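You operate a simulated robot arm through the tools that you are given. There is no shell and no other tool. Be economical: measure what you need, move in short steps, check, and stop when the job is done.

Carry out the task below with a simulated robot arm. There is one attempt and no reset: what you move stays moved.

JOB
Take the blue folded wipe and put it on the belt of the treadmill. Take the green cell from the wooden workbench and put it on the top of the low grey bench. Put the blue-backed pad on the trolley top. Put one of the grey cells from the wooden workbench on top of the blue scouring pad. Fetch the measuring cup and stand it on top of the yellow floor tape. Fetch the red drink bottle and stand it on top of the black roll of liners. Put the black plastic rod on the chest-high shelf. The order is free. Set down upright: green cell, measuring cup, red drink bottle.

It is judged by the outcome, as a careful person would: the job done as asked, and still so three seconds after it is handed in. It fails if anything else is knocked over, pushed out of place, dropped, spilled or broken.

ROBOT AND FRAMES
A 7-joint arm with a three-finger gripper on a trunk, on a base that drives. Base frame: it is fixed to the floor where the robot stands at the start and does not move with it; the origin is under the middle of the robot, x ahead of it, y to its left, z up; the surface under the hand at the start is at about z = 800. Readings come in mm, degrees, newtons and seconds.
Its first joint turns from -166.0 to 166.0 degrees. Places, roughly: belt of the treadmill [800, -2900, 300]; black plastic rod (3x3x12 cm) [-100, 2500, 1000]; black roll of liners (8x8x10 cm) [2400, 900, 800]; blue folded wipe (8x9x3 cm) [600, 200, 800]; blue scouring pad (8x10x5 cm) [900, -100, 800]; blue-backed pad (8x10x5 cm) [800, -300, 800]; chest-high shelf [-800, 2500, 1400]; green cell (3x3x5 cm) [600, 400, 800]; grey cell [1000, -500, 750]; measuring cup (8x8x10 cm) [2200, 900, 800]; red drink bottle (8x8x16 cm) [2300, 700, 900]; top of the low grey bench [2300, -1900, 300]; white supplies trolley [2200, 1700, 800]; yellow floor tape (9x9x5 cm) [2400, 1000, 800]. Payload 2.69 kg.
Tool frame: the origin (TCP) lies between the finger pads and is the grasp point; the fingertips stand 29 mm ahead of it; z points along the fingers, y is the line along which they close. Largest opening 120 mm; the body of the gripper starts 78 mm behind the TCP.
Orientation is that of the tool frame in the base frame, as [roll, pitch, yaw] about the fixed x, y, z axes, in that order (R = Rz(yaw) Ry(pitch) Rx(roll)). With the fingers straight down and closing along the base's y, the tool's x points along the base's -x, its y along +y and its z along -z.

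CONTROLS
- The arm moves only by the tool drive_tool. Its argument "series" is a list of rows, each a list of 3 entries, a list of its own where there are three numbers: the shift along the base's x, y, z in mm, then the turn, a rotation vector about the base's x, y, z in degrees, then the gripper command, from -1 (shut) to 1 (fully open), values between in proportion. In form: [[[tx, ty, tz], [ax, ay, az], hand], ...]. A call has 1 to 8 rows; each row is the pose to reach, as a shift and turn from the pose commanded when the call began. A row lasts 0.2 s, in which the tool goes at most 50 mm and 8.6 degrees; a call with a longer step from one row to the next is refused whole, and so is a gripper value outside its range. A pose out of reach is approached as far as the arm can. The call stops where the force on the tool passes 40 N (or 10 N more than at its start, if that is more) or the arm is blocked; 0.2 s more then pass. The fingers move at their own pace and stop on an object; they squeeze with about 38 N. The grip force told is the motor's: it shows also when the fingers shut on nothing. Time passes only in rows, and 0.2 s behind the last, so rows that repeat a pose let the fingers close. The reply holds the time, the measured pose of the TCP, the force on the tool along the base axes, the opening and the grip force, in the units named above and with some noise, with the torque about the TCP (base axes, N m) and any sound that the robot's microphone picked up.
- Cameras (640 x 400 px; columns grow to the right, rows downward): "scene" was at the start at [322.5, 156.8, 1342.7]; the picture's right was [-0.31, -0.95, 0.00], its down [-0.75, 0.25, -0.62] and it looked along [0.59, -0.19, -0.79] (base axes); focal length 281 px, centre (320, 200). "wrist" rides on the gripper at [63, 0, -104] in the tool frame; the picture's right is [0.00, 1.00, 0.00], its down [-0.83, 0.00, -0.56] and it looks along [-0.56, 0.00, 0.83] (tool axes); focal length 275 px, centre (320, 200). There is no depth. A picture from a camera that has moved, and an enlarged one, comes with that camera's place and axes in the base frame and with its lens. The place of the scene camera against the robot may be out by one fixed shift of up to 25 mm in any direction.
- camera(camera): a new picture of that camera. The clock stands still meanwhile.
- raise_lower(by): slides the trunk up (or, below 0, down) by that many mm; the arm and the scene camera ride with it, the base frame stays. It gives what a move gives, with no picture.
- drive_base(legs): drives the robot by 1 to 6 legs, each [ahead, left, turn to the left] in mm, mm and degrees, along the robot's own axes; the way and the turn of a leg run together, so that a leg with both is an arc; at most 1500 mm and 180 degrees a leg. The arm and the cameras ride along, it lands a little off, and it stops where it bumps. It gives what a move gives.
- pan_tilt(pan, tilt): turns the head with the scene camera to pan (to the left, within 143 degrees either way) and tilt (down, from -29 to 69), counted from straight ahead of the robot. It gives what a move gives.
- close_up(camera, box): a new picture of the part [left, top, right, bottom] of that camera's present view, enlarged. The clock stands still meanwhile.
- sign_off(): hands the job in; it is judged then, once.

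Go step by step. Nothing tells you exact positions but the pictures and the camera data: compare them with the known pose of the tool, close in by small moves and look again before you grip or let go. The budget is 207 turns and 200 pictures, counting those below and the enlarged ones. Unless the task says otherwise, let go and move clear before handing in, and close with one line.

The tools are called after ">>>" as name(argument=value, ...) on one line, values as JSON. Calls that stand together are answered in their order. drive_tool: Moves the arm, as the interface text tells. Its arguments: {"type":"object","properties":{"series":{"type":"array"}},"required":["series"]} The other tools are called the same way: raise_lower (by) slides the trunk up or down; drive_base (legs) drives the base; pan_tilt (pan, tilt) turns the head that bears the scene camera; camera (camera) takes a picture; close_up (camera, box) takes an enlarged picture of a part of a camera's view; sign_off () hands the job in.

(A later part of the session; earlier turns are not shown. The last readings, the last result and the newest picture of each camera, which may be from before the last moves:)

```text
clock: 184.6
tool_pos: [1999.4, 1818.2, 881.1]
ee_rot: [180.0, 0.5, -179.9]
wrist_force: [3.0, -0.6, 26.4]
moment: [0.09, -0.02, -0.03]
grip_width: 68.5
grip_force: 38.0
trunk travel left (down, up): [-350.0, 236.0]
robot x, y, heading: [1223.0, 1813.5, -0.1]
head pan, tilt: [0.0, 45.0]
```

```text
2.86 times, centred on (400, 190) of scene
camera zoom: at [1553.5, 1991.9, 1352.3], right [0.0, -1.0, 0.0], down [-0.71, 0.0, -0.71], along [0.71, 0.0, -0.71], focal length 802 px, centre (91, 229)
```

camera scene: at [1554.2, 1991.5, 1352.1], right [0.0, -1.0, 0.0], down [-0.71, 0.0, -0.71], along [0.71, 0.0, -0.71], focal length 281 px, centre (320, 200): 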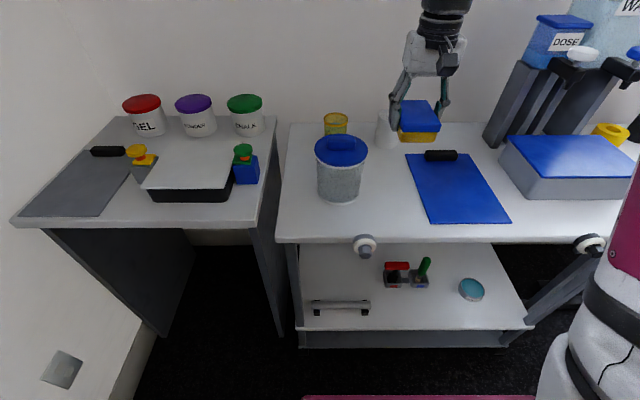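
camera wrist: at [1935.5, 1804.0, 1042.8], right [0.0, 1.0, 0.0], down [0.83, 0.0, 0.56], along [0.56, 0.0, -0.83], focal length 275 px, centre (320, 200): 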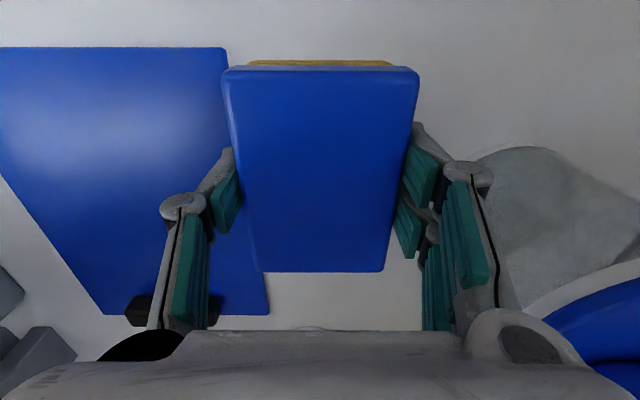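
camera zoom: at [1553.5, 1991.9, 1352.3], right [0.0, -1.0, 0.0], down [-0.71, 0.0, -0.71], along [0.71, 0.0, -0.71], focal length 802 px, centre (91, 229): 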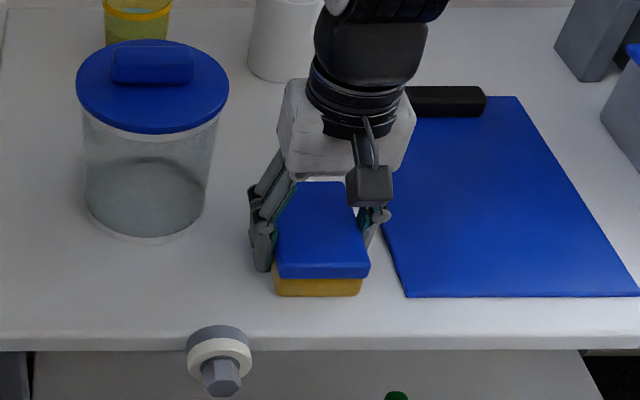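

Contact at TCP 881 (top z≈845). I release with a small opening and rise.

>>> drive_tool(series=[[[0, 0, 2], [0, 0, 0], -1], [[0, 0, 2], [0, 0, 0], 0.35], [[0, 0, 2], [0, 0, 0], 0.35], [[0, 0, 20], [0, 0, 0], 0.35], [[0, 0, 65], [0, 0, 0], 0.35], [[0, 0, 110], [0, 0, 0], 0.35], [[0, 0, 155], [0, 0, 0], 0.35], [[0, 0, 200], [0, 0, 0], 0.35]])

>>> camera(camera="scene")

>>> camera(camera="wrist")

```text
clock: 186.4
tool_pos: [1999.3, 1817.3, 1078.4]
ee_rot: [-180.0, 0.2, -179.9]
wrist_force: [0.2, 0.4, -0.5]
moment: [0.01, 0.04, 0.0]
grip_width: 81.1
grip_force: 0.0
trunk travel left (down, up): [-350.0, 236.0]
robot x, y, heading: [1223.3, 1812.2, 0.1]
head pan, tilt: [0.0, 45.0]
```

```text
128 pictures are left
camera scene: at [1554.6, 1991.9, 1351.9], right [0.0, -1.0, 0.0], down [-0.71, 0.0, -0.71], along [0.71, 0.0, -0.71], focal length 281 px, centre (320, 200)
```

scene: 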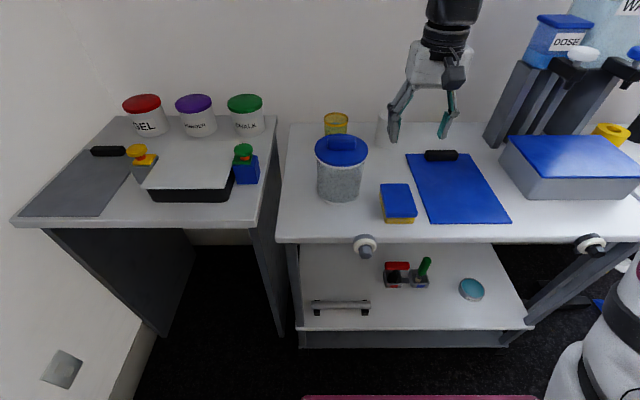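

```text
127 pictures are left
camera wrist: at [1935.9, 1816.8, 1181.1], right [0.0, 1.0, 0.0], down [0.83, 0.0, 0.56], along [0.56, 0.0, -0.83], focal length 275 px, centre (320, 200)
```

wrist: 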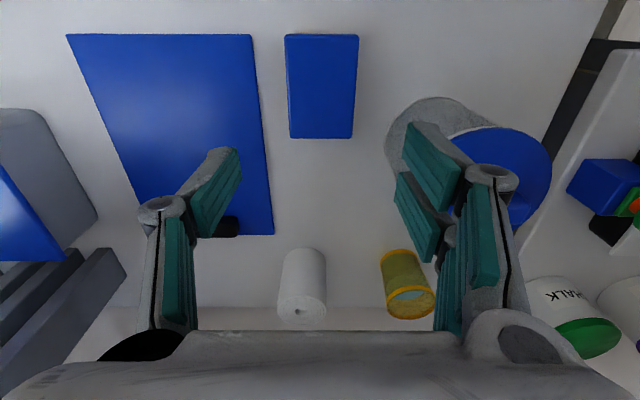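

The pad is on the trolley. Before the white table I check my base's footprint, since space between table and workbench is limited.

>>> drive_tool(series=[[[-45, 0, 0], [0, 0, 0], 0.35], [[-90, 0, 0], [0, 0, 0], 0.35], [[-135, 0, 0], [0, 0, 0], 0.35], [[-180, 0, 0], [0, 0, 0], 0.35]])

>>> pan_tilt(pan=143, tilt=60)

>>> camera(camera="scene")

>>> pan_tilt(pan=-60, tilt=40)

>>> camera(camera="scene")

```text
clock: 187.4
tool_pos: [1818.9, 1817.3, 1075.1]
ee_rot: [180.0, 0.1, 179.9]
wrist_force: [-0.1, 0.9, 0.0]
moment: [0.0, 0.02, 0.01]
grip_width: 80.8
grip_force: 0.1
trunk travel left (down, up): [-350.0, 236.0]
robot x, y, heading: [1219.7, 1810.3, -0.3]
head pan, tilt: [0.0, 45.0]
```

```text
clock: 189.7
tool_pos: [1818.5, 1817.5, 1075.0]
ee_rot: [180.0, 0.2, 179.9]
wrist_force: [0.1, -1.1, -0.4]
moment: [0.0, 0.0, 0.04]
grip_width: 81.2
grip_force: 0.1
trunk travel left (down, up): [-350.0, 236.0]
robot x, y, heading: [1225.3, 1810.2, -0.2]
head pan, tilt: [143.0, 60.0]
```

```text
126 pictures are left
camera scene: at [1420.0, 2032.4, 1332.5], right [0.6, 0.8, 0.0], down [0.69, -0.52, -0.5], along [-0.4, 0.3, -0.87], focal length 281 px, centre (320, 200)
```

scene: 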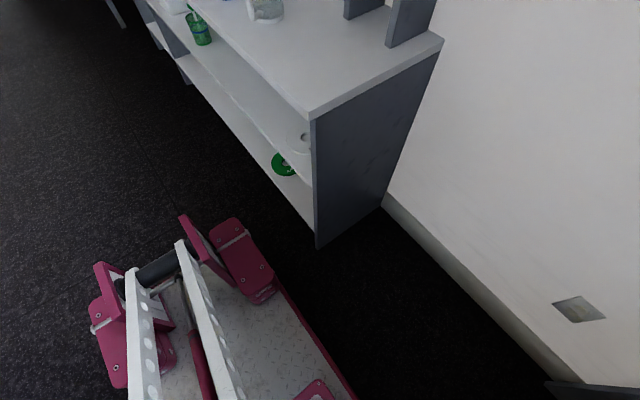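

```text
clock: 192.6
tool_pos: [1819.9, 1816.8, 1075.8]
ee_rot: [180.0, 0.2, 180.0]
wrist_force: [0.5, 0.7, 0.5]
moment: [0.01, 0.01, -0.02]
grip_width: 80.8
grip_force: 0.0
trunk travel left (down, up): [-350.0, 236.0]
robot x, y, heading: [1217.9, 1812.9, -0.2]
head pan, tilt: [-60.0, 40.0]
```

```text
125 pictures are left
camera scene: at [1515.4, 1918.4, 1359.2], right [-0.87, -0.5, 0.0], down [-0.32, 0.56, -0.77], along [0.38, -0.66, -0.64], focal length 281 px, centre (320, 200)
```

scene: 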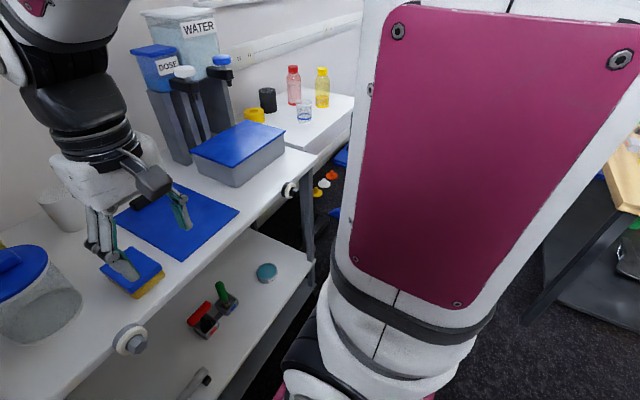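

Base is about ±560 × ±270 mm, so I'll stand side-on between workbench and table (heading -90°) and reach left. I drive there.

>>> drive_base(legs=[[40, -285, 0], [0, 0, -90], [0, 290, 0]])

>>> pan_tilt(pan=30, tilt=35)

>>> camera(camera="scene")

```text
clock: 200.0
tool_pos: [1563.0, 928.3, 1075.4]
ee_rot: [180.0, 0.2, 90.5]
wrist_force: [0.6, 0.4, -0.7]
moment: [-0.04, -0.05, 0.01]
grip_width: 81.0
grip_force: 0.0
trunk travel left (down, up): [-350.0, 236.0]
robot x, y, heading: [1552.7, 1527.0, -89.5]
head pan, tilt: [-60.0, 40.0]
```

```text
clock: 201.7
tool_pos: [1562.6, 928.2, 1075.0]
ee_rot: [179.9, 0.1, 90.5]
wrist_force: [0.5, -0.5, -0.7]
moment: [0.03, 0.0, -0.01]
grip_width: 81.0
grip_force: 0.2
trunk travel left (down, up): [-350.0, 236.0]
robot x, y, heading: [1552.0, 1526.6, -89.8]
head pan, tilt: [30.0, 35.0]
```

```text
124 pictures are left
camera scene: at [1806.6, 1207.9, 1366.8], right [-0.86, -0.5, 0.0], down [-0.29, 0.5, -0.82], along [0.41, -0.71, -0.57], focal length 281 px, centre (320, 200)
```

scene: 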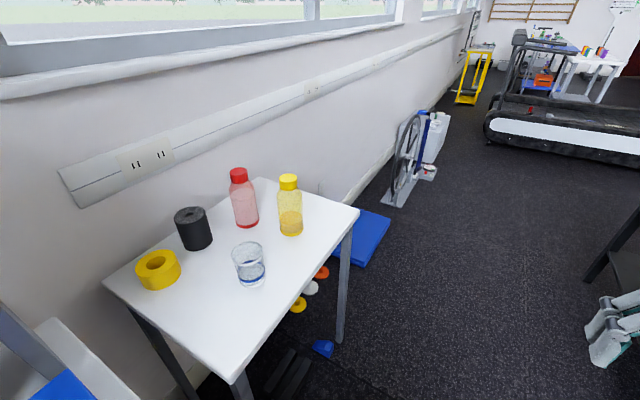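

I have the table layout: cup ≈[2148,925], tape ≈[2341,1018], roll ≈[2348,905], red bottle ≈[2300,774], yellow bottle ≈[2166,745]. I drive alongside.

>>> drive_base(legs=[[627, -50, 0]])

>>> pan_tilt(pan=75, tilt=40)

>>> camera(camera="scene")

```text
clock: 205.2
tool_pos: [1505.5, 297.7, 1075.2]
ee_rot: [180.0, 0.2, 89.7]
wrist_force: [-1.2, 0.8, -0.4]
moment: [0.01, 0.0, -0.03]
grip_width: 80.9
grip_force: 0.2
trunk travel left (down, up): [-350.0, 236.0]
robot x, y, heading: [1505.3, 894.7, -90.4]
head pan, tilt: [30.0, 35.0]
```

```text
clock: 206.3
tool_pos: [1504.1, 296.3, 1075.3]
ee_rot: [180.0, 0.2, 89.7]
wrist_force: [-0.6, -0.4, 0.4]
moment: [-0.02, -0.01, -0.02]
grip_width: 80.9
grip_force: 0.0
trunk travel left (down, up): [-350.0, 236.0]
robot x, y, heading: [1501.3, 894.8, -90.3]
head pan, tilt: [75.0, 40.0]
```

```text
123 pictures are left
camera scene: at [1790.7, 628.7, 1359.2], right [-0.27, -0.96, 0.0], down [-0.62, 0.17, -0.77], along [0.74, -0.2, -0.64], focal length 281 px, centre (320, 200)
```

scene: 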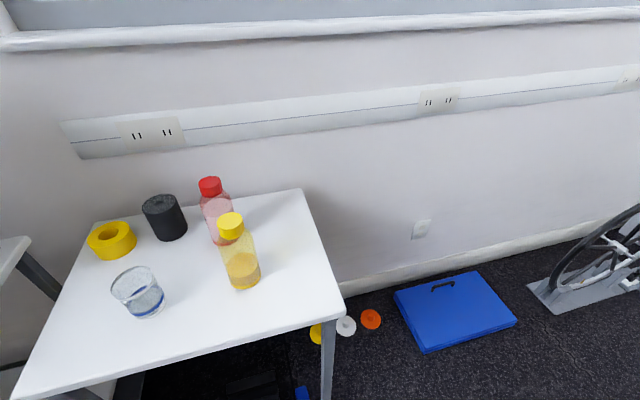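

I raise the trunk a little and swing the arm to the left along its circle.

>>> raise_lower(by=80)

>>> drive_tool(series=[[[48, 1.9, 0], [0, 0, 4.6], 0.35], [[95.8, 7.7, 0], [0, 0, 9.2], 0.35], [[142.9, 17.3, 0], [0, 0, 13.8], 0.35], [[189.1, 30.6, 0], [0, 0, 18.4], 0.35], [[234, 47.6, 0], [0, 0, 23], 0.35], [[277.5, 68.2, 0], [0, 0, 27.6], 0.35], [[319.2, 92.1, 0], [0, 0, 32.2], 0.35], [[358.8, 119.4, 0], [0, 0, 36.8], 0.35]])

>>> drive_tool(series=[[[37.3, 30.3, 0], [0, 0, 4.6], 0.35], [[72.1, 63.5, 0], [0, 0, 9.2], 0.35], [[104, 99.4, 0], [0, 0, 13.8], 0.35], [[133.1, 137.8, 0], [0, 0, 18.4], 0.35], [[158.9, 178.3, 0], [0, 0, 23], 0.35], [[181.4, 220.8, 0], [0, 0, 27.6], 0.35], [[200.4, 264.9, 0], [0, 0, 32.2], 0.35], [[215.8, 310.5, 0], [0, 0, 36.8], 0.35]])

>>> drive_tool(series=[[[11.7, 46.6, 0], [0, 0, 4.6], 0.6], [[19.6, 94, 0], [0, 0, 9.2], 1], [[23.8, 141.9, 0], [0, 0, 13.8], 1], [[24.4, 169.1, 0], [0, 0, 16.4], 1], [[40, 190, 0], [0, 0, 16.4], 1]])

>>> camera(camera="wrist")

>>> camera(camera="scene")

```text
clock: 207.5
tool_pos: [1505.0, 296.7, 1155.2]
ee_rot: [179.9, 0.2, 89.6]
wrist_force: [-0.3, 0.2, -1.1]
moment: [-0.04, -0.04, -0.03]
grip_width: 81.2
grip_force: 0.2
trunk travel left (down, up): [-430.0, 156.0]
robot x, y, heading: [1501.8, 892.2, -90.4]
head pan, tilt: [75.0, 40.0]
```

```text
clock: 209.3
tool_pos: [1861.9, 419.2, 1154.6]
ee_rot: [-180.0, 0.3, 126.5]
wrist_force: [-0.8, 0.4, 0.1]
moment: [0.0, -0.05, -0.01]
grip_width: 80.8
grip_force: 0.0
trunk travel left (down, up): [-430.0, 156.0]
robot x, y, heading: [1500.1, 899.1, -90.4]
head pan, tilt: [75.0, 40.0]
```

```text
clock: 211.1
tool_pos: [2080.4, 721.0, 1155.0]
ee_rot: [-179.9, 0.1, 162.7]
wrist_force: [-1.0, -1.3, 0.3]
moment: [0.08, 0.0, 0.0]
grip_width: 81.1
grip_force: 0.2
trunk travel left (down, up): [-430.0, 156.0]
robot x, y, heading: [1502.4, 893.3, -90.6]
head pan, tilt: [75.0, 40.0]
```

```text
clock: 212.0
tool_pos: [2134.6, 757.5, 1155.9]
ee_rot: [180.0, 0.3, 166.8]
wrist_force: [-0.2, -0.2, -0.2]
moment: [-0.03, 0.02, 0.0]
grip_width: 119.9
grip_force: 0.0
trunk travel left (down, up): [-430.0, 156.0]
robot x, y, heading: [1501.2, 893.8, -90.4]
head pan, tilt: [75.0, 40.0]
stopped in row 4: the arm was blocked; the commanded pose is now the measured one
```

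```text
122 pictures are left
camera wrist: at [2072.2, 771.2, 1258.8], right [0.22, 0.97, 0.0], down [0.81, -0.18, 0.56], along [0.55, -0.13, -0.83], focal length 275 px, centre (320, 200)
```

wrist: 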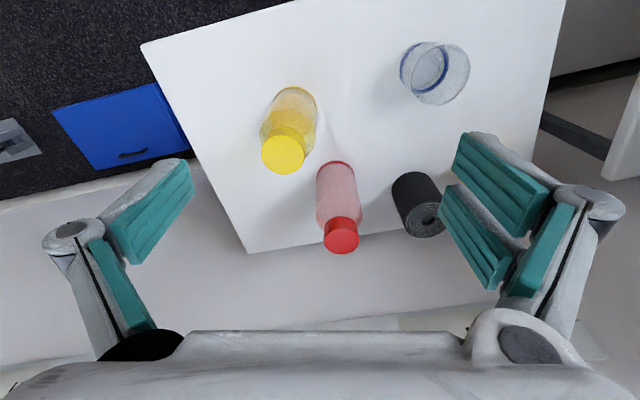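

```text
121 pictures are left
camera scene: at [1789.0, 732.1, 1442.0], right [0.38, -0.93, 0.0], down [-0.57, -0.23, -0.79], along [0.73, 0.3, -0.62], focal length 281 px, centre (320, 200)
```

scene: 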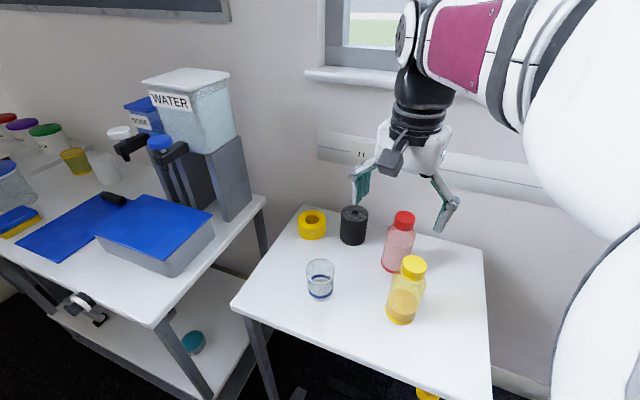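

The arm got blocked near 78° to the left (a joint limit, it seems). I turn the base 30° left and shift it a bit away so the reach is more forward.

>>> drive_base(legs=[[0, -60, 0], [0, 0, 30]])

>>> camera(camera="wrist")

>>> camera(camera="scene")

```text
clock: 214.4
tool_pos: [2056.1, 1097.7, 1155.0]
ee_rot: [180.0, 0.3, -162.7]
wrist_force: [0.4, 1.0, 0.1]
moment: [0.0, 0.01, 0.0]
grip_width: 119.9
grip_force: 0.1
trunk travel left (down, up): [-430.0, 156.0]
robot x, y, heading: [1441.0, 896.5, -60.1]
head pan, tilt: [75.0, 40.0]
```

```text
120 pictures are left
camera wrist: at [1996.0, 1078.4, 1258.2], right [-0.3, 0.95, 0.0], down [0.79, 0.25, 0.56], along [0.53, 0.17, -0.83], focal length 275 px, centre (320, 200)
```

wrist: 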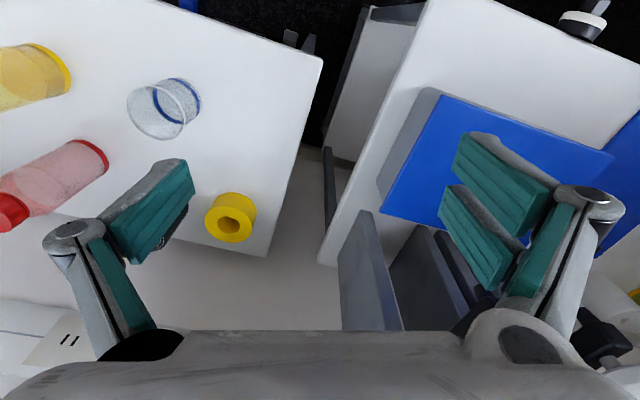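

```text
119 pictures are left
camera scene: at [1770.2, 890.1, 1442.5], right [0.79, -0.61, 0.0], down [-0.37, -0.48, -0.79], along [0.48, 0.63, -0.61], focal length 281 px, centre (320, 200)
```

scene: 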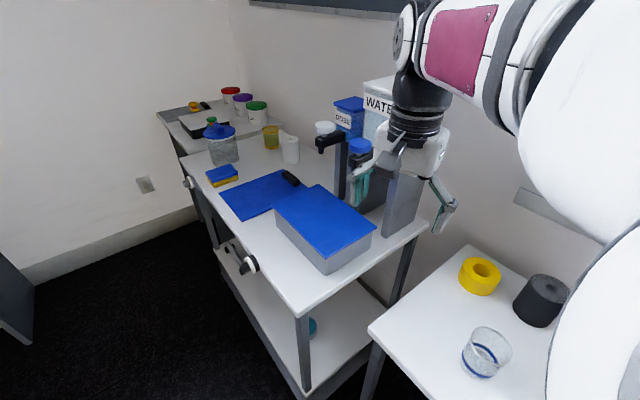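

Cup is about [2165,903]. I move above it for a proper look.

>>> drive_tool(series=[[[20, -35, 0], [0, 0, -3], 1], [[40, -70, 0], [0, 0, -6], 1], [[60, -105, 0], [0, 0, -9], 1], [[80, -140, 0], [0, 0, -12], 1], [[100, -175, 0], [0, 0, -15], 1], [[109, -193, -30], [0, 0, -17], 1], [[109, -193, -70], [0, 0, -17], 1]])

>>> camera(camera="wrist")

>>> camera(camera="scene")

```text
clock: 216.0
tool_pos: [2165.7, 906.6, 1086.6]
ee_rot: [-180.0, 0.2, -179.6]
wrist_force: [0.2, 0.2, 0.2]
moment: [0.0, -0.01, 0.03]
grip_width: 119.9
grip_force: 0.0
trunk travel left (down, up): [-430.0, 156.0]
robot x, y, heading: [1440.1, 898.0, -60.0]
head pan, tilt: [75.0, 40.0]
```

```text
118 pictures are left
camera wrist: at [2102.4, 904.6, 1190.0], right [-0.01, 1.0, 0.0], down [0.83, 0.01, 0.56], along [0.56, 0.01, -0.83], focal length 275 px, centre (320, 200)
```

wrist: 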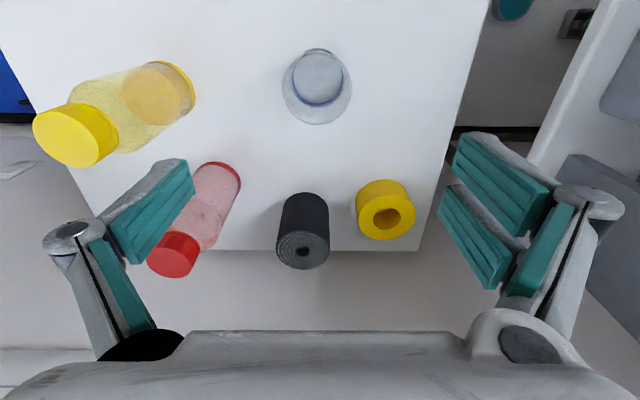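

```text
117 pictures are left
camera scene: at [1799.4, 843.6, 1439.1], right [0.26, -0.97, 0.0], down [-0.62, -0.17, -0.77], along [0.74, 0.2, -0.64], focal length 281 px, centre (320, 200)
```

scene: 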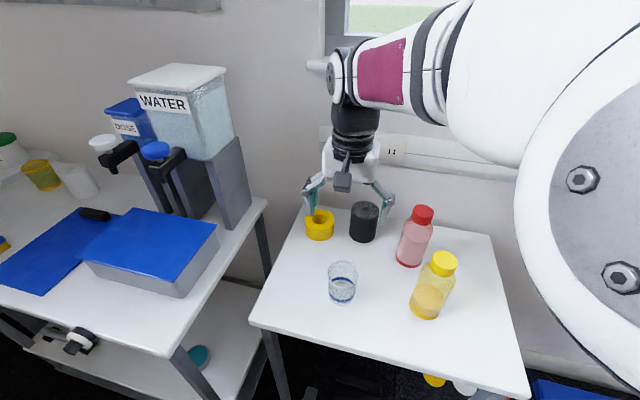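

Scene is clear: roll top ≈[2407,881,877], bottle cap ≈[2336,740,967], table at z≈790. The roll is near the reach limit, so I nudge the base 40 mm closer first.

>>> drive_base(legs=[[20, 35, 0]])

>>> drive_tool(series=[[[-25, 0, -30], [0, 0, 0], 1], [[-40, 0, -70], [0, 0, 0], 1], [[-40, 0, -100], [0, 0, 0], 1]])

>>> camera(camera="wrist")

```text
clock: 216.9
tool_pos: [2205.8, 905.5, 1086.4]
ee_rot: [179.9, 0.1, -179.6]
wrist_force: [-0.3, 0.4, -0.6]
moment: [-0.02, -0.02, 0.0]
grip_width: 119.9
grip_force: 0.1
trunk travel left (down, up): [-430.0, 156.0]
robot x, y, heading: [1485.6, 895.7, -59.9]
head pan, tilt: [75.0, 40.0]
```

```text
clock: 217.7
tool_pos: [2165.1, 903.7, 986.6]
ee_rot: [180.0, 0.3, -179.7]
wrist_force: [0.8, 0.0, -0.2]
moment: [0.02, -0.04, -0.02]
grip_width: 119.7
grip_force: 0.0
trunk travel left (down, up): [-430.0, 156.0]
robot x, y, heading: [1482.5, 897.1, -59.8]
head pan, tilt: [75.0, 40.0]
```

```text
116 pictures are left
camera wrist: at [2101.9, 903.0, 1088.8], right [-0.01, 1.0, 0.0], down [0.83, 0.01, 0.56], along [0.56, 0.01, -0.83], focal length 275 px, centre (320, 200)
```

wrist: 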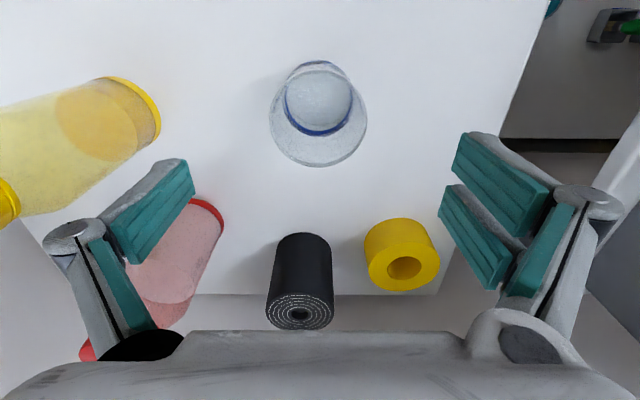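

Cup rim at [2165,903,886], 73 mm across, centred. I descend to grip it near the top.

>>> drive_tool(series=[[[0, 0, -45], [0, 0, 0], 1], [[0, 0, -90], [0, 0, 0], 1], [[0, 0, -120], [0, 0, 0], 1], [[0, 0, -120], [0, 0, 0], -1], [[0, 0, -120], [0, 0, 0], -1], [[0, 0, -120], [0, 0, 0], -1]])

>>> camera(camera="wrist")

>>> camera(camera="scene")

```text
clock: 219.1
tool_pos: [2164.7, 902.9, 865.2]
ee_rot: [-180.0, 0.2, -179.6]
wrist_force: [1.9, -0.6, 2.7]
moment: [0.03, -0.08, -0.03]
grip_width: 66.7
grip_force: 37.6
trunk travel left (down, up): [-430.0, 156.0]
robot x, y, heading: [1480.9, 896.8, -60.0]
head pan, tilt: [75.0, 40.0]
```

```text
115 pictures are left
camera wrist: at [2102.4, 902.5, 968.4], right [-0.01, 1.0, 0.0], down [0.83, 0.01, 0.56], along [0.56, 0.01, -0.83], focal length 275 px, centre (320, 200)
```

wrist: 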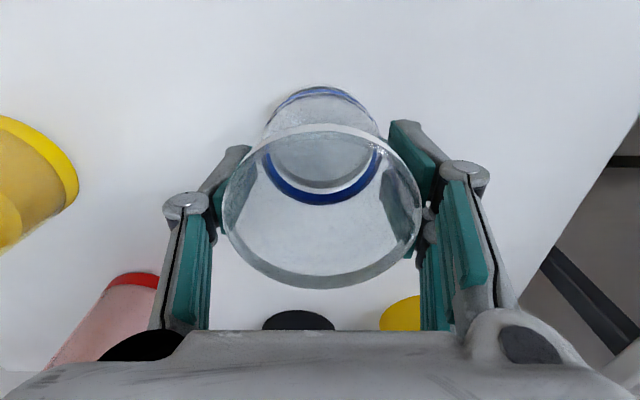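

```text
114 pictures are left
camera scene: at [1839.1, 843.7, 1439.1], right [0.26, -0.97, 0.0], down [-0.62, -0.17, -0.77], along [0.74, 0.2, -0.64], focal length 281 px, centre (320, 200)
```

scene: 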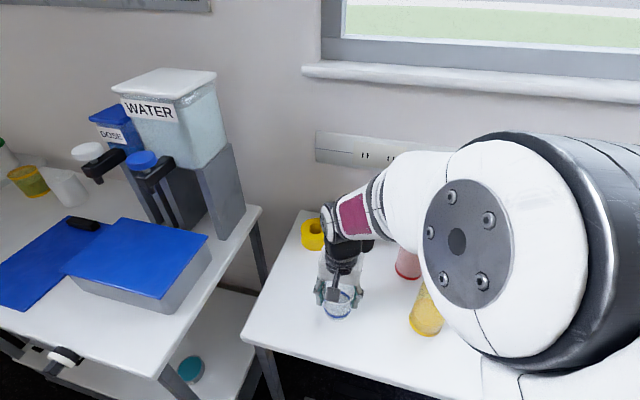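

Held. I lift and carry it toward the tape at about [2377,1018].

>>> drive_tool(series=[[[0, 0, 40], [0, 0, 0], -1], [[0, 0, 85], [0, 0, 0], -1], [[0, 15, 125], [0, 0, 0], -1], [[40, 37, 130], [0, 0, 0], -1], [[80, 59, 130], [0, 0, 0], -1], [[120, 81, 130], [0, 0, 0], -1], [[160, 103, 130], [0, 0, 0], -1], [[195, 115, 130], [0, 0, 0], -1]])

>>> camera(camera="wrist")

>>> camera(camera="scene")

```text
clock: 220.9
tool_pos: [2280.9, 981.7, 997.3]
ee_rot: [180.0, 0.2, -179.6]
wrist_force: [0.0, 0.2, 0.0]
moment: [-0.01, 0.02, 0.01]
grip_width: 66.7
grip_force: 37.8
out of reach, approached as far as the arm can: row 6, 7, 8
trunk travel left (down, up): [-430.0, 156.0]
robot x, y, heading: [1483.9, 896.4, -60.1]
head pan, tilt: [75.0, 40.0]
```

```text
113 pictures are left
camera wrist: at [2216.9, 982.1, 1100.9], right [-0.01, 1.0, 0.0], down [0.83, 0.01, 0.56], along [0.56, 0.01, -0.83], focal length 275 px, centre (320, 200)
```

wrist: 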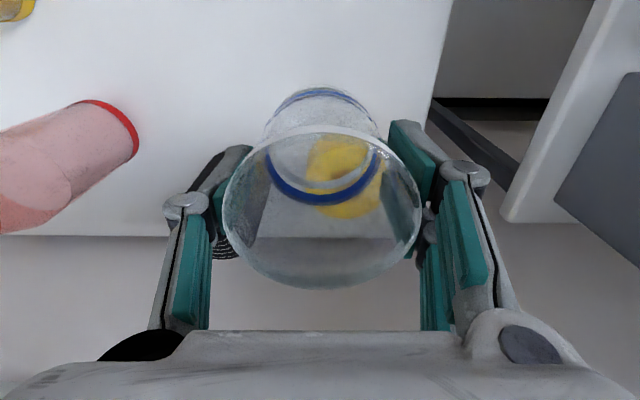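

```text
112 pictures are left
camera scene: at [1839.1, 843.7, 1439.1], right [0.26, -0.97, 0.0], down [-0.62, -0.17, -0.77], along [0.74, 0.2, -0.64], focal length 281 px, centre (320, 200)
```

scene: 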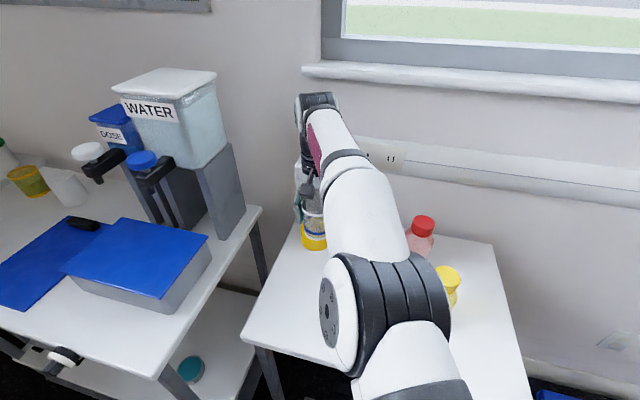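

The target is beyond reach at this trunk height; raising the trunk should help since the shoulder sits low. I raise it fully and check.

>>> raise_lower(by=156)

>>> drive_tool(series=[[[0, 0, 0], [0, 0, 0], -1]])

```text
clock: 222.7
tool_pos: [2202.8, 1116.7, 1149.3]
ee_rot: [180.0, 0.2, -179.8]
wrist_force: [0.6, -0.1, -0.2]
moment: [0.0, 0.02, 0.0]
grip_width: 66.6
grip_force: 38.1
trunk travel left (down, up): [-586.0, 0.0]
robot x, y, heading: [1479.1, 898.7, -60.1]
head pan, tilt: [75.0, 40.0]
```

```text
clock: 223.1
tool_pos: [2202.3, 1117.2, 1150.9]
ee_rot: [-179.9, 0.2, -179.7]
wrist_force: [0.3, 0.6, -1.7]
moment: [0.02, 0.02, 0.05]
grip_width: 66.7
grip_force: 37.8
trunk travel left (down, up): [-586.0, 0.0]
robot x, y, heading: [1484.0, 892.6, -60.0]
head pan, tilt: [75.0, 40.0]
```

>>> camera(camera="wrist")

>>> camera(camera="scene")

```text
111 pictures are left
camera wrist: at [2139.4, 1115.4, 1253.6], right [-0.01, 1.0, 0.0], down [0.83, 0.01, 0.56], along [0.56, 0.01, -0.83], focal length 275 px, centre (320, 200)
```

wrist: 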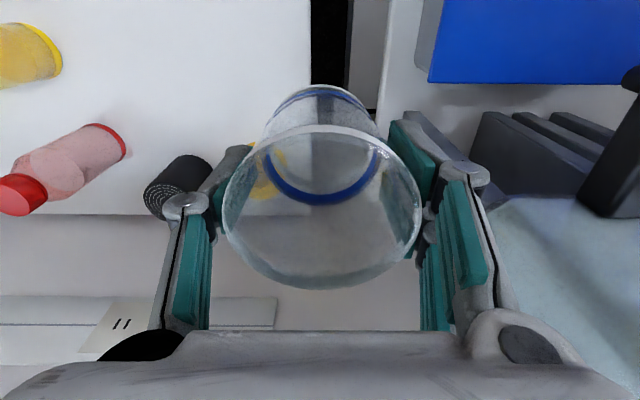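

```text
110 pictures are left
camera scene: at [1758.6, 983.1, 1594.8], right [0.26, -0.97, 0.0], down [-0.62, -0.17, -0.77], along [0.74, 0.2, -0.64], focal length 281 px, centre (320, 200)
```

scene: 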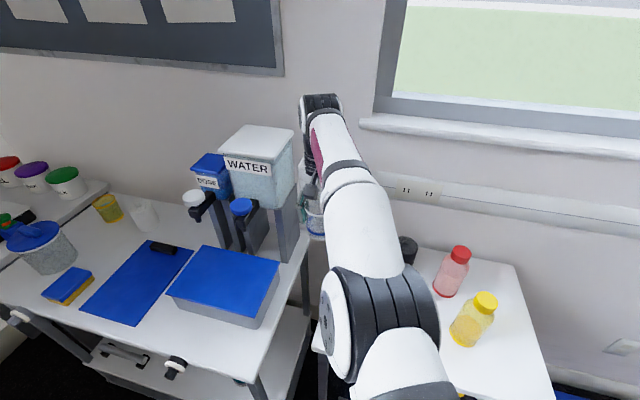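

The trunk leans back as it rises, and the shoulder sits about 250 mm ahead of the base centre, so the left side is a poor stance. I'll re-park facing +y (heading 90°) with the table on my right, much closer. First I bring the arm with the cup forward, high above everything.

>>> drive_tool(series=[[[-24, -43, 0], [0, 0, -3.5], -1], [[-48, -86, 0], [0, 0, -7], -1], [[-72, -129, 0], [0, 0, -10.5], -1], [[-96, -172, 0], [0, 0, -14], -1], [[-120, -215, 0], [0, 0, -17.5], -1], [[-144, -258, 0], [0, 0, -21], -1], [[-168, -301, 0], [0, 0, -24.5], -1], [[-192, -344, 0], [0, 0, -28], -1]])

>>> camera(camera="wrist")

```text
clock: 224.9
tool_pos: [2260.0, 761.2, 1171.9]
ee_rot: [-179.8, -0.1, 152.3]
wrist_force: [0.6, 0.9, -1.3]
moment: [-0.15, 0.01, 0.01]
grip_width: 66.7
grip_force: 37.9
out of reach, approached as far as the arm can: row 1, 2, 3, 4, 5, 6, 7, 8
trunk travel left (down, up): [-586.0, 0.0]
robot x, y, heading: [1482.0, 899.2, -59.7]
head pan, tilt: [75.0, 40.0]
```

```text
109 pictures are left
camera wrist: at [2203.3, 790.0, 1275.3], right [0.46, 0.89, 0.0], down [0.74, -0.38, 0.55], along [0.49, -0.26, -0.83], focal length 275 px, centre (320, 200)
```

wrist: 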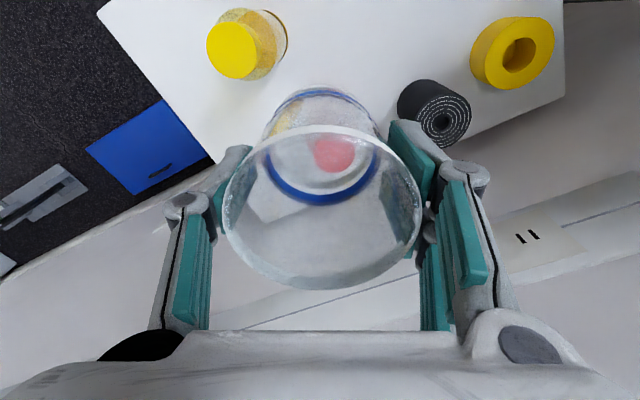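

>>> drive_tool(series=[[[-24, -43, 0], [0, 0, -3.5], -1], [[-48, -86, 0], [0, 0, -7], -1], [[-72, -129, 0], [0, 0, -10.5], -1]])

```text
clock: 225.7
tool_pos: [2232.4, 616.0, 1183.1]
ee_rot: [-179.9, 0.0, 141.9]
wrist_force: [0.4, 2.0, -1.4]
moment: [-0.11, 0.03, 0.01]
grip_width: 66.3
grip_force: 38.1
out of reach, approached as far as the arm can: row 1, 2, 3
trunk travel left (down, up): [-586.0, 0.0]
robot x, y, heading: [1483.3, 897.1, -59.9]
head pan, tilt: [75.0, 40.0]
```

>>> camera(camera="scene")

>>> drive_tool(series=[[[0, 0, 0], [0, 0, 0], -1]])

```text
108 pictures are left
camera scene: at [1758.8, 983.8, 1594.7], right [0.26, -0.97, 0.0], down [-0.62, -0.17, -0.77], along [0.74, 0.2, -0.64], focal length 281 px, centre (320, 200)
```

scene: 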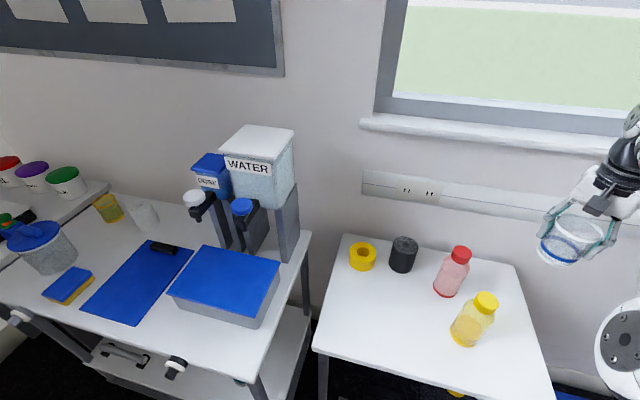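

```text
clock: 226.1
tool_pos: [2231.2, 614.5, 1183.4]
ee_rot: [-180.0, 0.3, 141.8]
wrist_force: [-0.6, 0.7, -0.2]
moment: [0.01, -0.02, 0.03]
grip_width: 66.4
grip_force: 37.9
trunk travel left (down, up): [-586.0, 0.0]
robot x, y, heading: [1476.2, 897.7, -59.7]
head pan, tilt: [75.0, 40.0]
```

Raised trunk made folding the arm impossible here. I lower the trunk back, where the arm moved freely.

>>> raise_lower(by=-156)

>>> camera(camera="scene")

```text
clock: 227.9
tool_pos: [2312.7, 475.6, 1027.4]
ee_rot: [-179.9, 0.1, 141.9]
wrist_force: [0.6, -0.6, -0.8]
moment: [-0.01, -0.01, -0.02]
grip_width: 66.5
grip_force: 38.7
trunk travel left (down, up): [-430.0, 156.0]
robot x, y, heading: [1483.2, 896.2, -59.8]
head pan, tilt: [75.0, 40.0]
```

```text
107 pictures are left
camera scene: at [1839.2, 843.7, 1439.1], right [0.26, -0.97, 0.0], down [-0.62, -0.17, -0.77], along [0.74, 0.2, -0.64], focal length 281 px, centre (320, 200)
```

scene: 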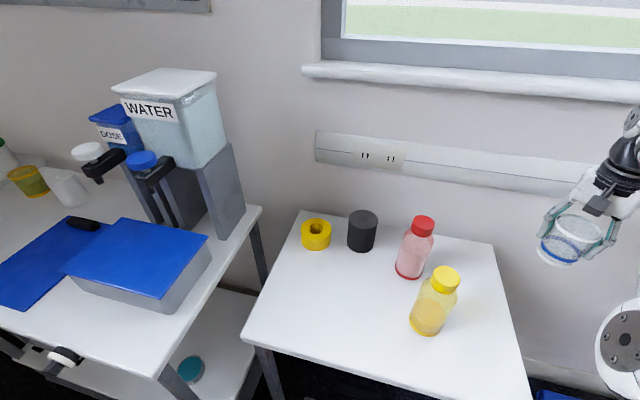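

The arm is at full stretch (elbow straight). I try to draw it inward in small steps.

>>> drive_tool(series=[[[-19, 6, 0], [0, 0, 0], -1], [[-38, 11, 0], [0, 0, 0], -1], [[-57, 17, 0], [0, 0, 0], -1], [[-76, 22, 0], [0, 0, 0], -1]])

```text
clock: 228.9
tool_pos: [2307.7, 475.8, 1040.9]
ee_rot: [-179.9, -0.1, 141.9]
wrist_force: [-0.1, 0.2, -1.0]
moment: [0.01, 0.03, 0.0]
grip_width: 66.3
grip_force: 38.1
out of reach, approached as far as the arm can: row 1, 2, 3, 4
trunk travel left (down, up): [-430.0, 156.0]
robot x, y, heading: [1480.7, 893.6, -59.7]
head pan, tilt: [75.0, 40.0]
```

Stuck radially; the head was evidently bumped by the arm earlier. I look at the arm's posture.

>>> pan_tilt(pan=35, tilt=25)

>>> camera(camera="scene")

>>> pan_tilt(pan=-10, tilt=40)

>>> camera(camera="scene")

```text
clock: 230.0
tool_pos: [2308.9, 475.2, 1041.3]
ee_rot: [-179.9, 0.1, 141.9]
wrist_force: [-0.1, 1.9, -0.2]
moment: [-0.04, 0.0, 0.02]
grip_width: 65.9
grip_force: 38.5
trunk travel left (down, up): [-430.0, 156.0]
robot x, y, heading: [1478.4, 892.6, -59.9]
head pan, tilt: [35.0, 25.0]
```

```text
106 pictures are left
camera scene: at [1840.7, 782.8, 1462.3], right [-0.42, -0.91, 0.0], down [-0.38, 0.18, -0.91], along [0.82, -0.38, -0.42], focal length 281 px, centre (320, 200)
```

scene: 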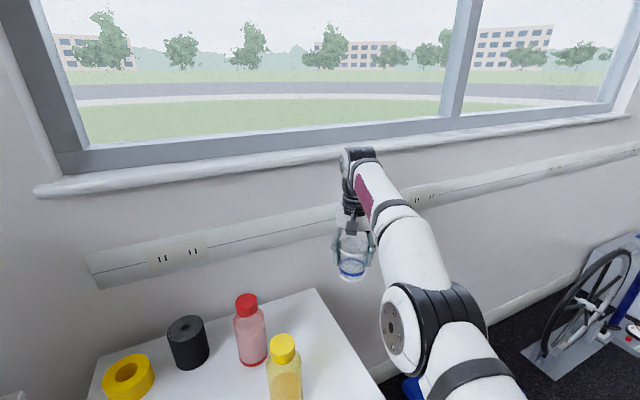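

```text
clock: 231.1
tool_pos: [2308.8, 476.0, 1040.2]
ee_rot: [-180.0, 0.0, 141.9]
wrist_force: [0.5, -0.5, -0.5]
moment: [0.01, -0.02, -0.01]
grip_width: 66.0
grip_force: 37.8
trunk travel left (down, up): [-430.0, 156.0]
robot x, y, heading: [1483.5, 896.3, -60.0]
head pan, tilt: [-10.0, 40.0]
```

```text
105 pictures are left
camera scene: at [1786.4, 741.7, 1439.0], right [-0.94, -0.34, 0.0], down [-0.22, 0.6, -0.77], along [0.26, -0.72, -0.64], focal length 281 px, centre (320, 200)
```

scene: 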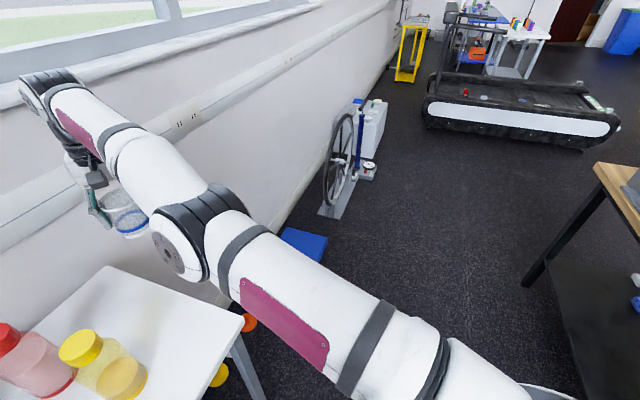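

The elbow is straight; inward motion must start with tiny steps so the elbow can bend. I try that.

>>> drive_tool(series=[[[-1, 0.3, 0], [0, 0, 0], -1], [[-2, 0.6, 0], [0, 0, 0], -1], [[-4, 1.2, 0], [0, 0, 0], -1], [[-7, 2, 0], [0, 0, 0], -1], [[-11, 3, 0], [0, 0, 0], -1], [[-16, 5, 0], [0, 0, 0], -1], [[-22, 6, 0], [0, 0, 0], -1], [[-29, 8, 0], [0, 0, 0], -1]])

```text
clock: 232.9
tool_pos: [2308.0, 474.1, 1044.5]
ee_rot: [-179.9, 0.2, 141.9]
wrist_force: [0.8, -0.1, -0.7]
moment: [0.01, 0.0, -0.01]
grip_width: 66.2
grip_force: 38.3
out of reach, approached as far as the arm can: row 4, 5, 6, 7, 8
trunk travel left (down, up): [-430.0, 156.0]
robot x, y, heading: [1480.3, 893.7, -59.8]
head pan, tilt: [-10.0, 40.0]
```

>>> drive_tool(series=[[[0, 0, -10], [0, 0, 0], -1], [[0, 0, -20], [0, 0, 0], -1], [[0, 0, -30], [0, 0, 0], -1]])

>>> drive_tool(series=[[[-10, -35, 0], [0, 0, 0], -1], [[-22, -70, 0], [0, 0, 0], -1]])

>>> drive_tool(series=[[[0, 0, 0], [2.3, 7.4, 0], -1]])

```text
clock: 233.7
tool_pos: [2313.6, 473.8, 1014.3]
ee_rot: [-179.9, 0.0, 141.9]
wrist_force: [0.7, -0.4, -0.7]
moment: [-0.01, -0.04, 0.0]
grip_width: 66.3
grip_force: 38.4
out of reach, approached as far as the arm can: row 2, 3
trunk travel left (down, up): [-430.0, 156.0]
robot x, y, heading: [1484.0, 894.7, -59.9]
head pan, tilt: [-10.0, 40.0]
```

```text
clock: 234.3
tool_pos: [2294.7, 406.7, 1015.7]
ee_rot: [-179.9, 0.2, 142.0]
wrist_force: [-0.9, 0.3, -0.3]
moment: [-0.09, 0.05, 0.0]
grip_width: 66.5
grip_force: 38.4
trunk travel left (down, up): [-430.0, 156.0]
robot x, y, heading: [1482.4, 896.0, -60.2]
head pan, tilt: [-10.0, 40.0]
```

```text
clock: 234.7
tool_pos: [2262.0, 412.1, 1013.2]
ee_rot: [-177.2, -7.1, 141.6]
wrist_force: [0.7, 0.5, -0.7]
moment: [0.02, 0.02, -0.01]
grip_width: 66.1
grip_force: 37.9
out of reach, approached as far as the arm can: row 1
trunk travel left (down, up): [-430.0, 156.0]
robot x, y, heading: [1481.1, 895.5, -60.1]
head pan, tilt: [-10.0, 40.0]
```

I try moving up and inward together to let the elbow bend.

>>> drive_tool(series=[[[-20, 8, 35], [0, 0, 0], -1], [[-40, 16, 70], [0, 0, 0], -1], [[-60, 24, 100], [0, 0, 0], -1], [[-80, 32, 130], [0, 0, 0], -1], [[-100, 40, 150], [0, 0, 0], -1], [[-125, 50, 160], [0, 0, 0], -1], [[-150, 60, 160], [0, 0, 0], -1]])

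>>> camera(camera="scene")

```text
clock: 236.5
tool_pos: [2162.3, 437.2, 1255.6]
ee_rot: [177.2, 6.2, 139.1]
wrist_force: [-1.0, -1.2, -0.5]
moment: [0.01, -0.07, 0.01]
grip_width: 66.5
grip_force: 38.3
out of reach, approached as far as the arm can: row 1, 2, 3, 4, 5, 6
trunk travel left (down, up): [-430.0, 156.0]
robot x, y, heading: [1478.9, 896.4, -59.9]
head pan, tilt: [-10.0, 40.0]
stopped in row 7: the arm was blocked; the commanded pose is now the measured one
```

```text
104 pictures are left
camera scene: at [1786.4, 741.6, 1438.9], right [-0.94, -0.34, 0.0], down [-0.22, 0.6, -0.77], along [0.26, -0.72, -0.64], focal length 281 px, centre (320, 200)
```

scene: 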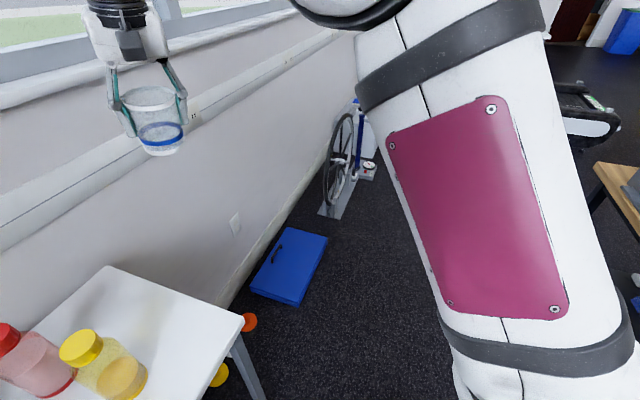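

The elbow is bent again. I level the tool and move toward the forward pose, lowering a little.

>>> drive_tool(series=[[[0, -20, -30], [0.6, 1.6, 0], -1], [[-10, -40, -60], [1.1, 3.2, -2], -1], [[-30, -60, -90], [1.7, 4.8, -5], -1], [[-60, -75, -110], [2.3, 6.5, -8], -1], [[-95, -90, -130], [2.3, 6.5, -10], -1], [[-135, -100, -145], [2.3, 6.5, -12], -1], [[-175, -110, -150], [2.3, 6.5, -14], -1]])

>>> camera(camera="scene")

```text
clock: 238.1
tool_pos: [1988.7, 327.6, 1106.1]
ee_rot: [-179.5, 0.2, 125.5]
wrist_force: [0.2, -0.5, -0.8]
moment: [-0.04, 0.02, -0.03]
grip_width: 66.5
grip_force: 38.1
trunk travel left (down, up): [-430.0, 156.0]
robot x, y, heading: [1482.7, 898.0, -59.8]
head pan, tilt: [-10.0, 40.0]
```

```text
103 pictures are left
camera scene: at [1787.1, 742.2, 1438.9], right [-0.94, -0.34, 0.0], down [-0.22, 0.6, -0.77], along [0.26, -0.72, -0.64], focal length 281 px, centre (320, 200)
```

scene: 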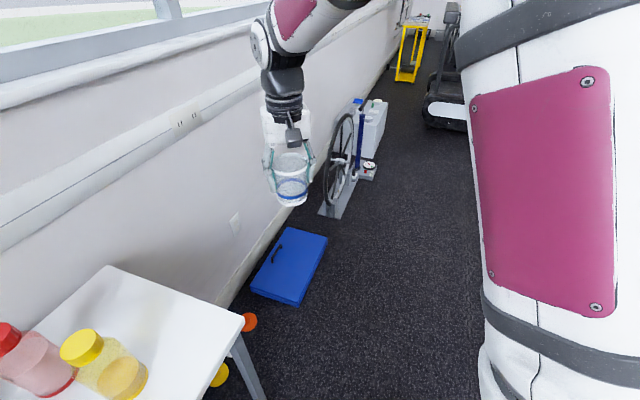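

Good. I finish folding to the forward pose and lower the trunk 80 back.

>>> drive_tool(series=[[[-42, 10, -5], [0, 0, -1], -1], [[-84, 20, -10], [0, 0, -2], -1], [[-126, 30, -15], [0, 0, -3], -1], [[-168, 40, -20], [0, 0, -4], -1], [[-206, 50, -20], [0.5, 0, -5], -1]])

>>> raise_lower(by=-80)

```text
clock: 239.3
tool_pos: [1783.5, 380.8, 1085.3]
ee_rot: [-179.8, -0.3, 120.5]
wrist_force: [0.5, 0.0, -1.0]
moment: [0.04, 0.03, -0.03]
grip_width: 66.4
grip_force: 38.0
trunk travel left (down, up): [-430.0, 156.0]
robot x, y, heading: [1480.3, 895.8, -59.7]
head pan, tilt: [-10.0, 40.0]
```

```text
clock: 240.5
tool_pos: [1781.0, 379.2, 1006.2]
ee_rot: [-179.8, -0.4, 120.4]
wrist_force: [-0.3, 0.1, -0.7]
moment: [-0.02, -0.01, 0.01]
grip_width: 66.3
grip_force: 38.4
trunk travel left (down, up): [-350.0, 236.0]
robot x, y, heading: [1484.9, 895.5, -59.9]
head pan, tilt: [-10.0, 40.0]
```

I raise the hand slightly, then back out north, turn to face +y, and come in beside the table from there.

>>> drive_tool(series=[[[0, 0, 40], [0, 0, 0], -1], [[0, 0, 75], [0, 0, 0], -1]])

>>> drive_base(legs=[[-662, 122, 0], [0, 0, 150]])

>>> pan_tilt(pan=-100, tilt=45)

>>> camera(camera="scene")

```text
clock: 241.1
tool_pos: [1782.4, 379.3, 1080.9]
ee_rot: [-179.8, -0.3, 120.4]
wrist_force: [1.3, -1.4, -0.5]
moment: [0.05, 0.04, -0.01]
grip_width: 66.2
grip_force: 37.8
trunk travel left (down, up): [-350.0, 236.0]
robot x, y, heading: [1481.4, 894.5, -59.8]
head pan, tilt: [-10.0, 40.0]
```

```text
clock: 251.1
tool_pos: [1232.7, 2130.2, 1081.6]
ee_rot: [-179.8, -0.2, -87.8]
wrist_force: [-0.4, 1.2, -0.6]
moment: [0.02, 0.0, -0.01]
grip_width: 66.1
grip_force: 38.1
trunk travel left (down, up): [-350.0, 236.0]
robot x, y, heading: [1253.3, 1531.0, 91.7]
head pan, tilt: [-10.0, 40.0]
```

```text
clock: 252.7
tool_pos: [1233.9, 2130.7, 1082.0]
ee_rot: [-179.8, -0.3, -87.8]
wrist_force: [-0.3, 0.2, 0.2]
moment: [0.02, 0.01, 0.0]
grip_width: 66.2
grip_force: 38.3
trunk travel left (down, up): [-350.0, 236.0]
robot x, y, heading: [1257.4, 1532.2, 91.6]
head pan, tilt: [-100.0, 45.0]
```

```text
102 pictures are left
camera scene: at [1154.8, 1738.5, 1351.9], right [-0.14, -0.99, 0.0], down [-0.7, 0.1, -0.71], along [0.7, -0.1, -0.71], focal length 281 px, centre (320, 200)
```

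scene: 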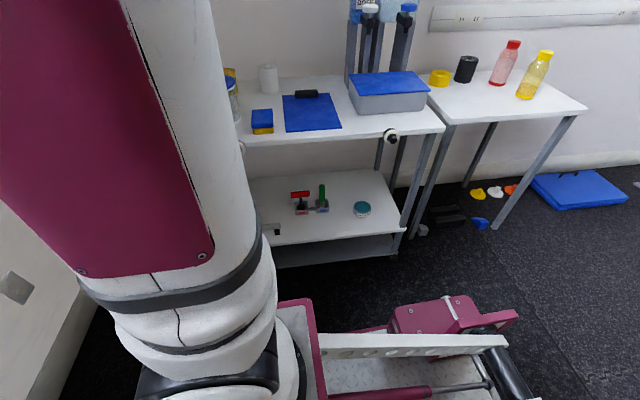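

Table front edge is at x≈2050, trolley corner at ≈(1929,1200). I slide right, back down the aisle, then close in.

>>> drive_base(legs=[[0, 0, -1.6], [0, -345, 0], [-960, 0, 0]])

>>> camera(camera="scene")

```text
clock: 259.9
tool_pos: [1602.7, 1178.3, 1080.2]
ee_rot: [-179.8, -0.3, -88.2]
wrist_force: [0.2, 0.3, -0.5]
moment: [0.02, -0.02, -0.02]
grip_width: 66.0
grip_force: 38.2
trunk travel left (down, up): [-350.0, 236.0]
robot x, y, heading: [1616.6, 582.8, 91.3]
head pan, tilt: [-100.0, 45.0]
```

```text
101 pictures are left
camera scene: at [1520.2, 786.7, 1351.9], right [-0.15, -0.99, 0.0], down [-0.7, 0.11, -0.71], along [0.7, -0.11, -0.71], focal length 281 px, centre (320, 200)
```

scene: 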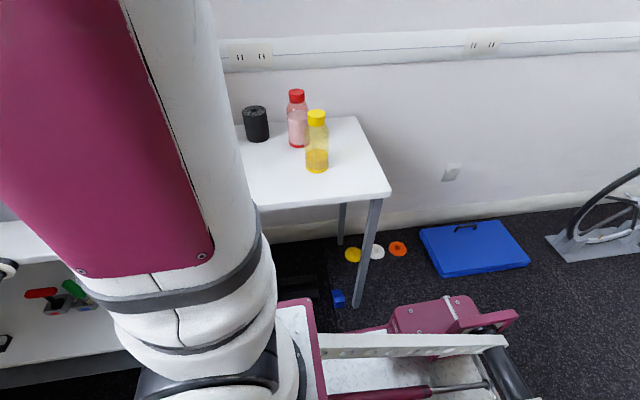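

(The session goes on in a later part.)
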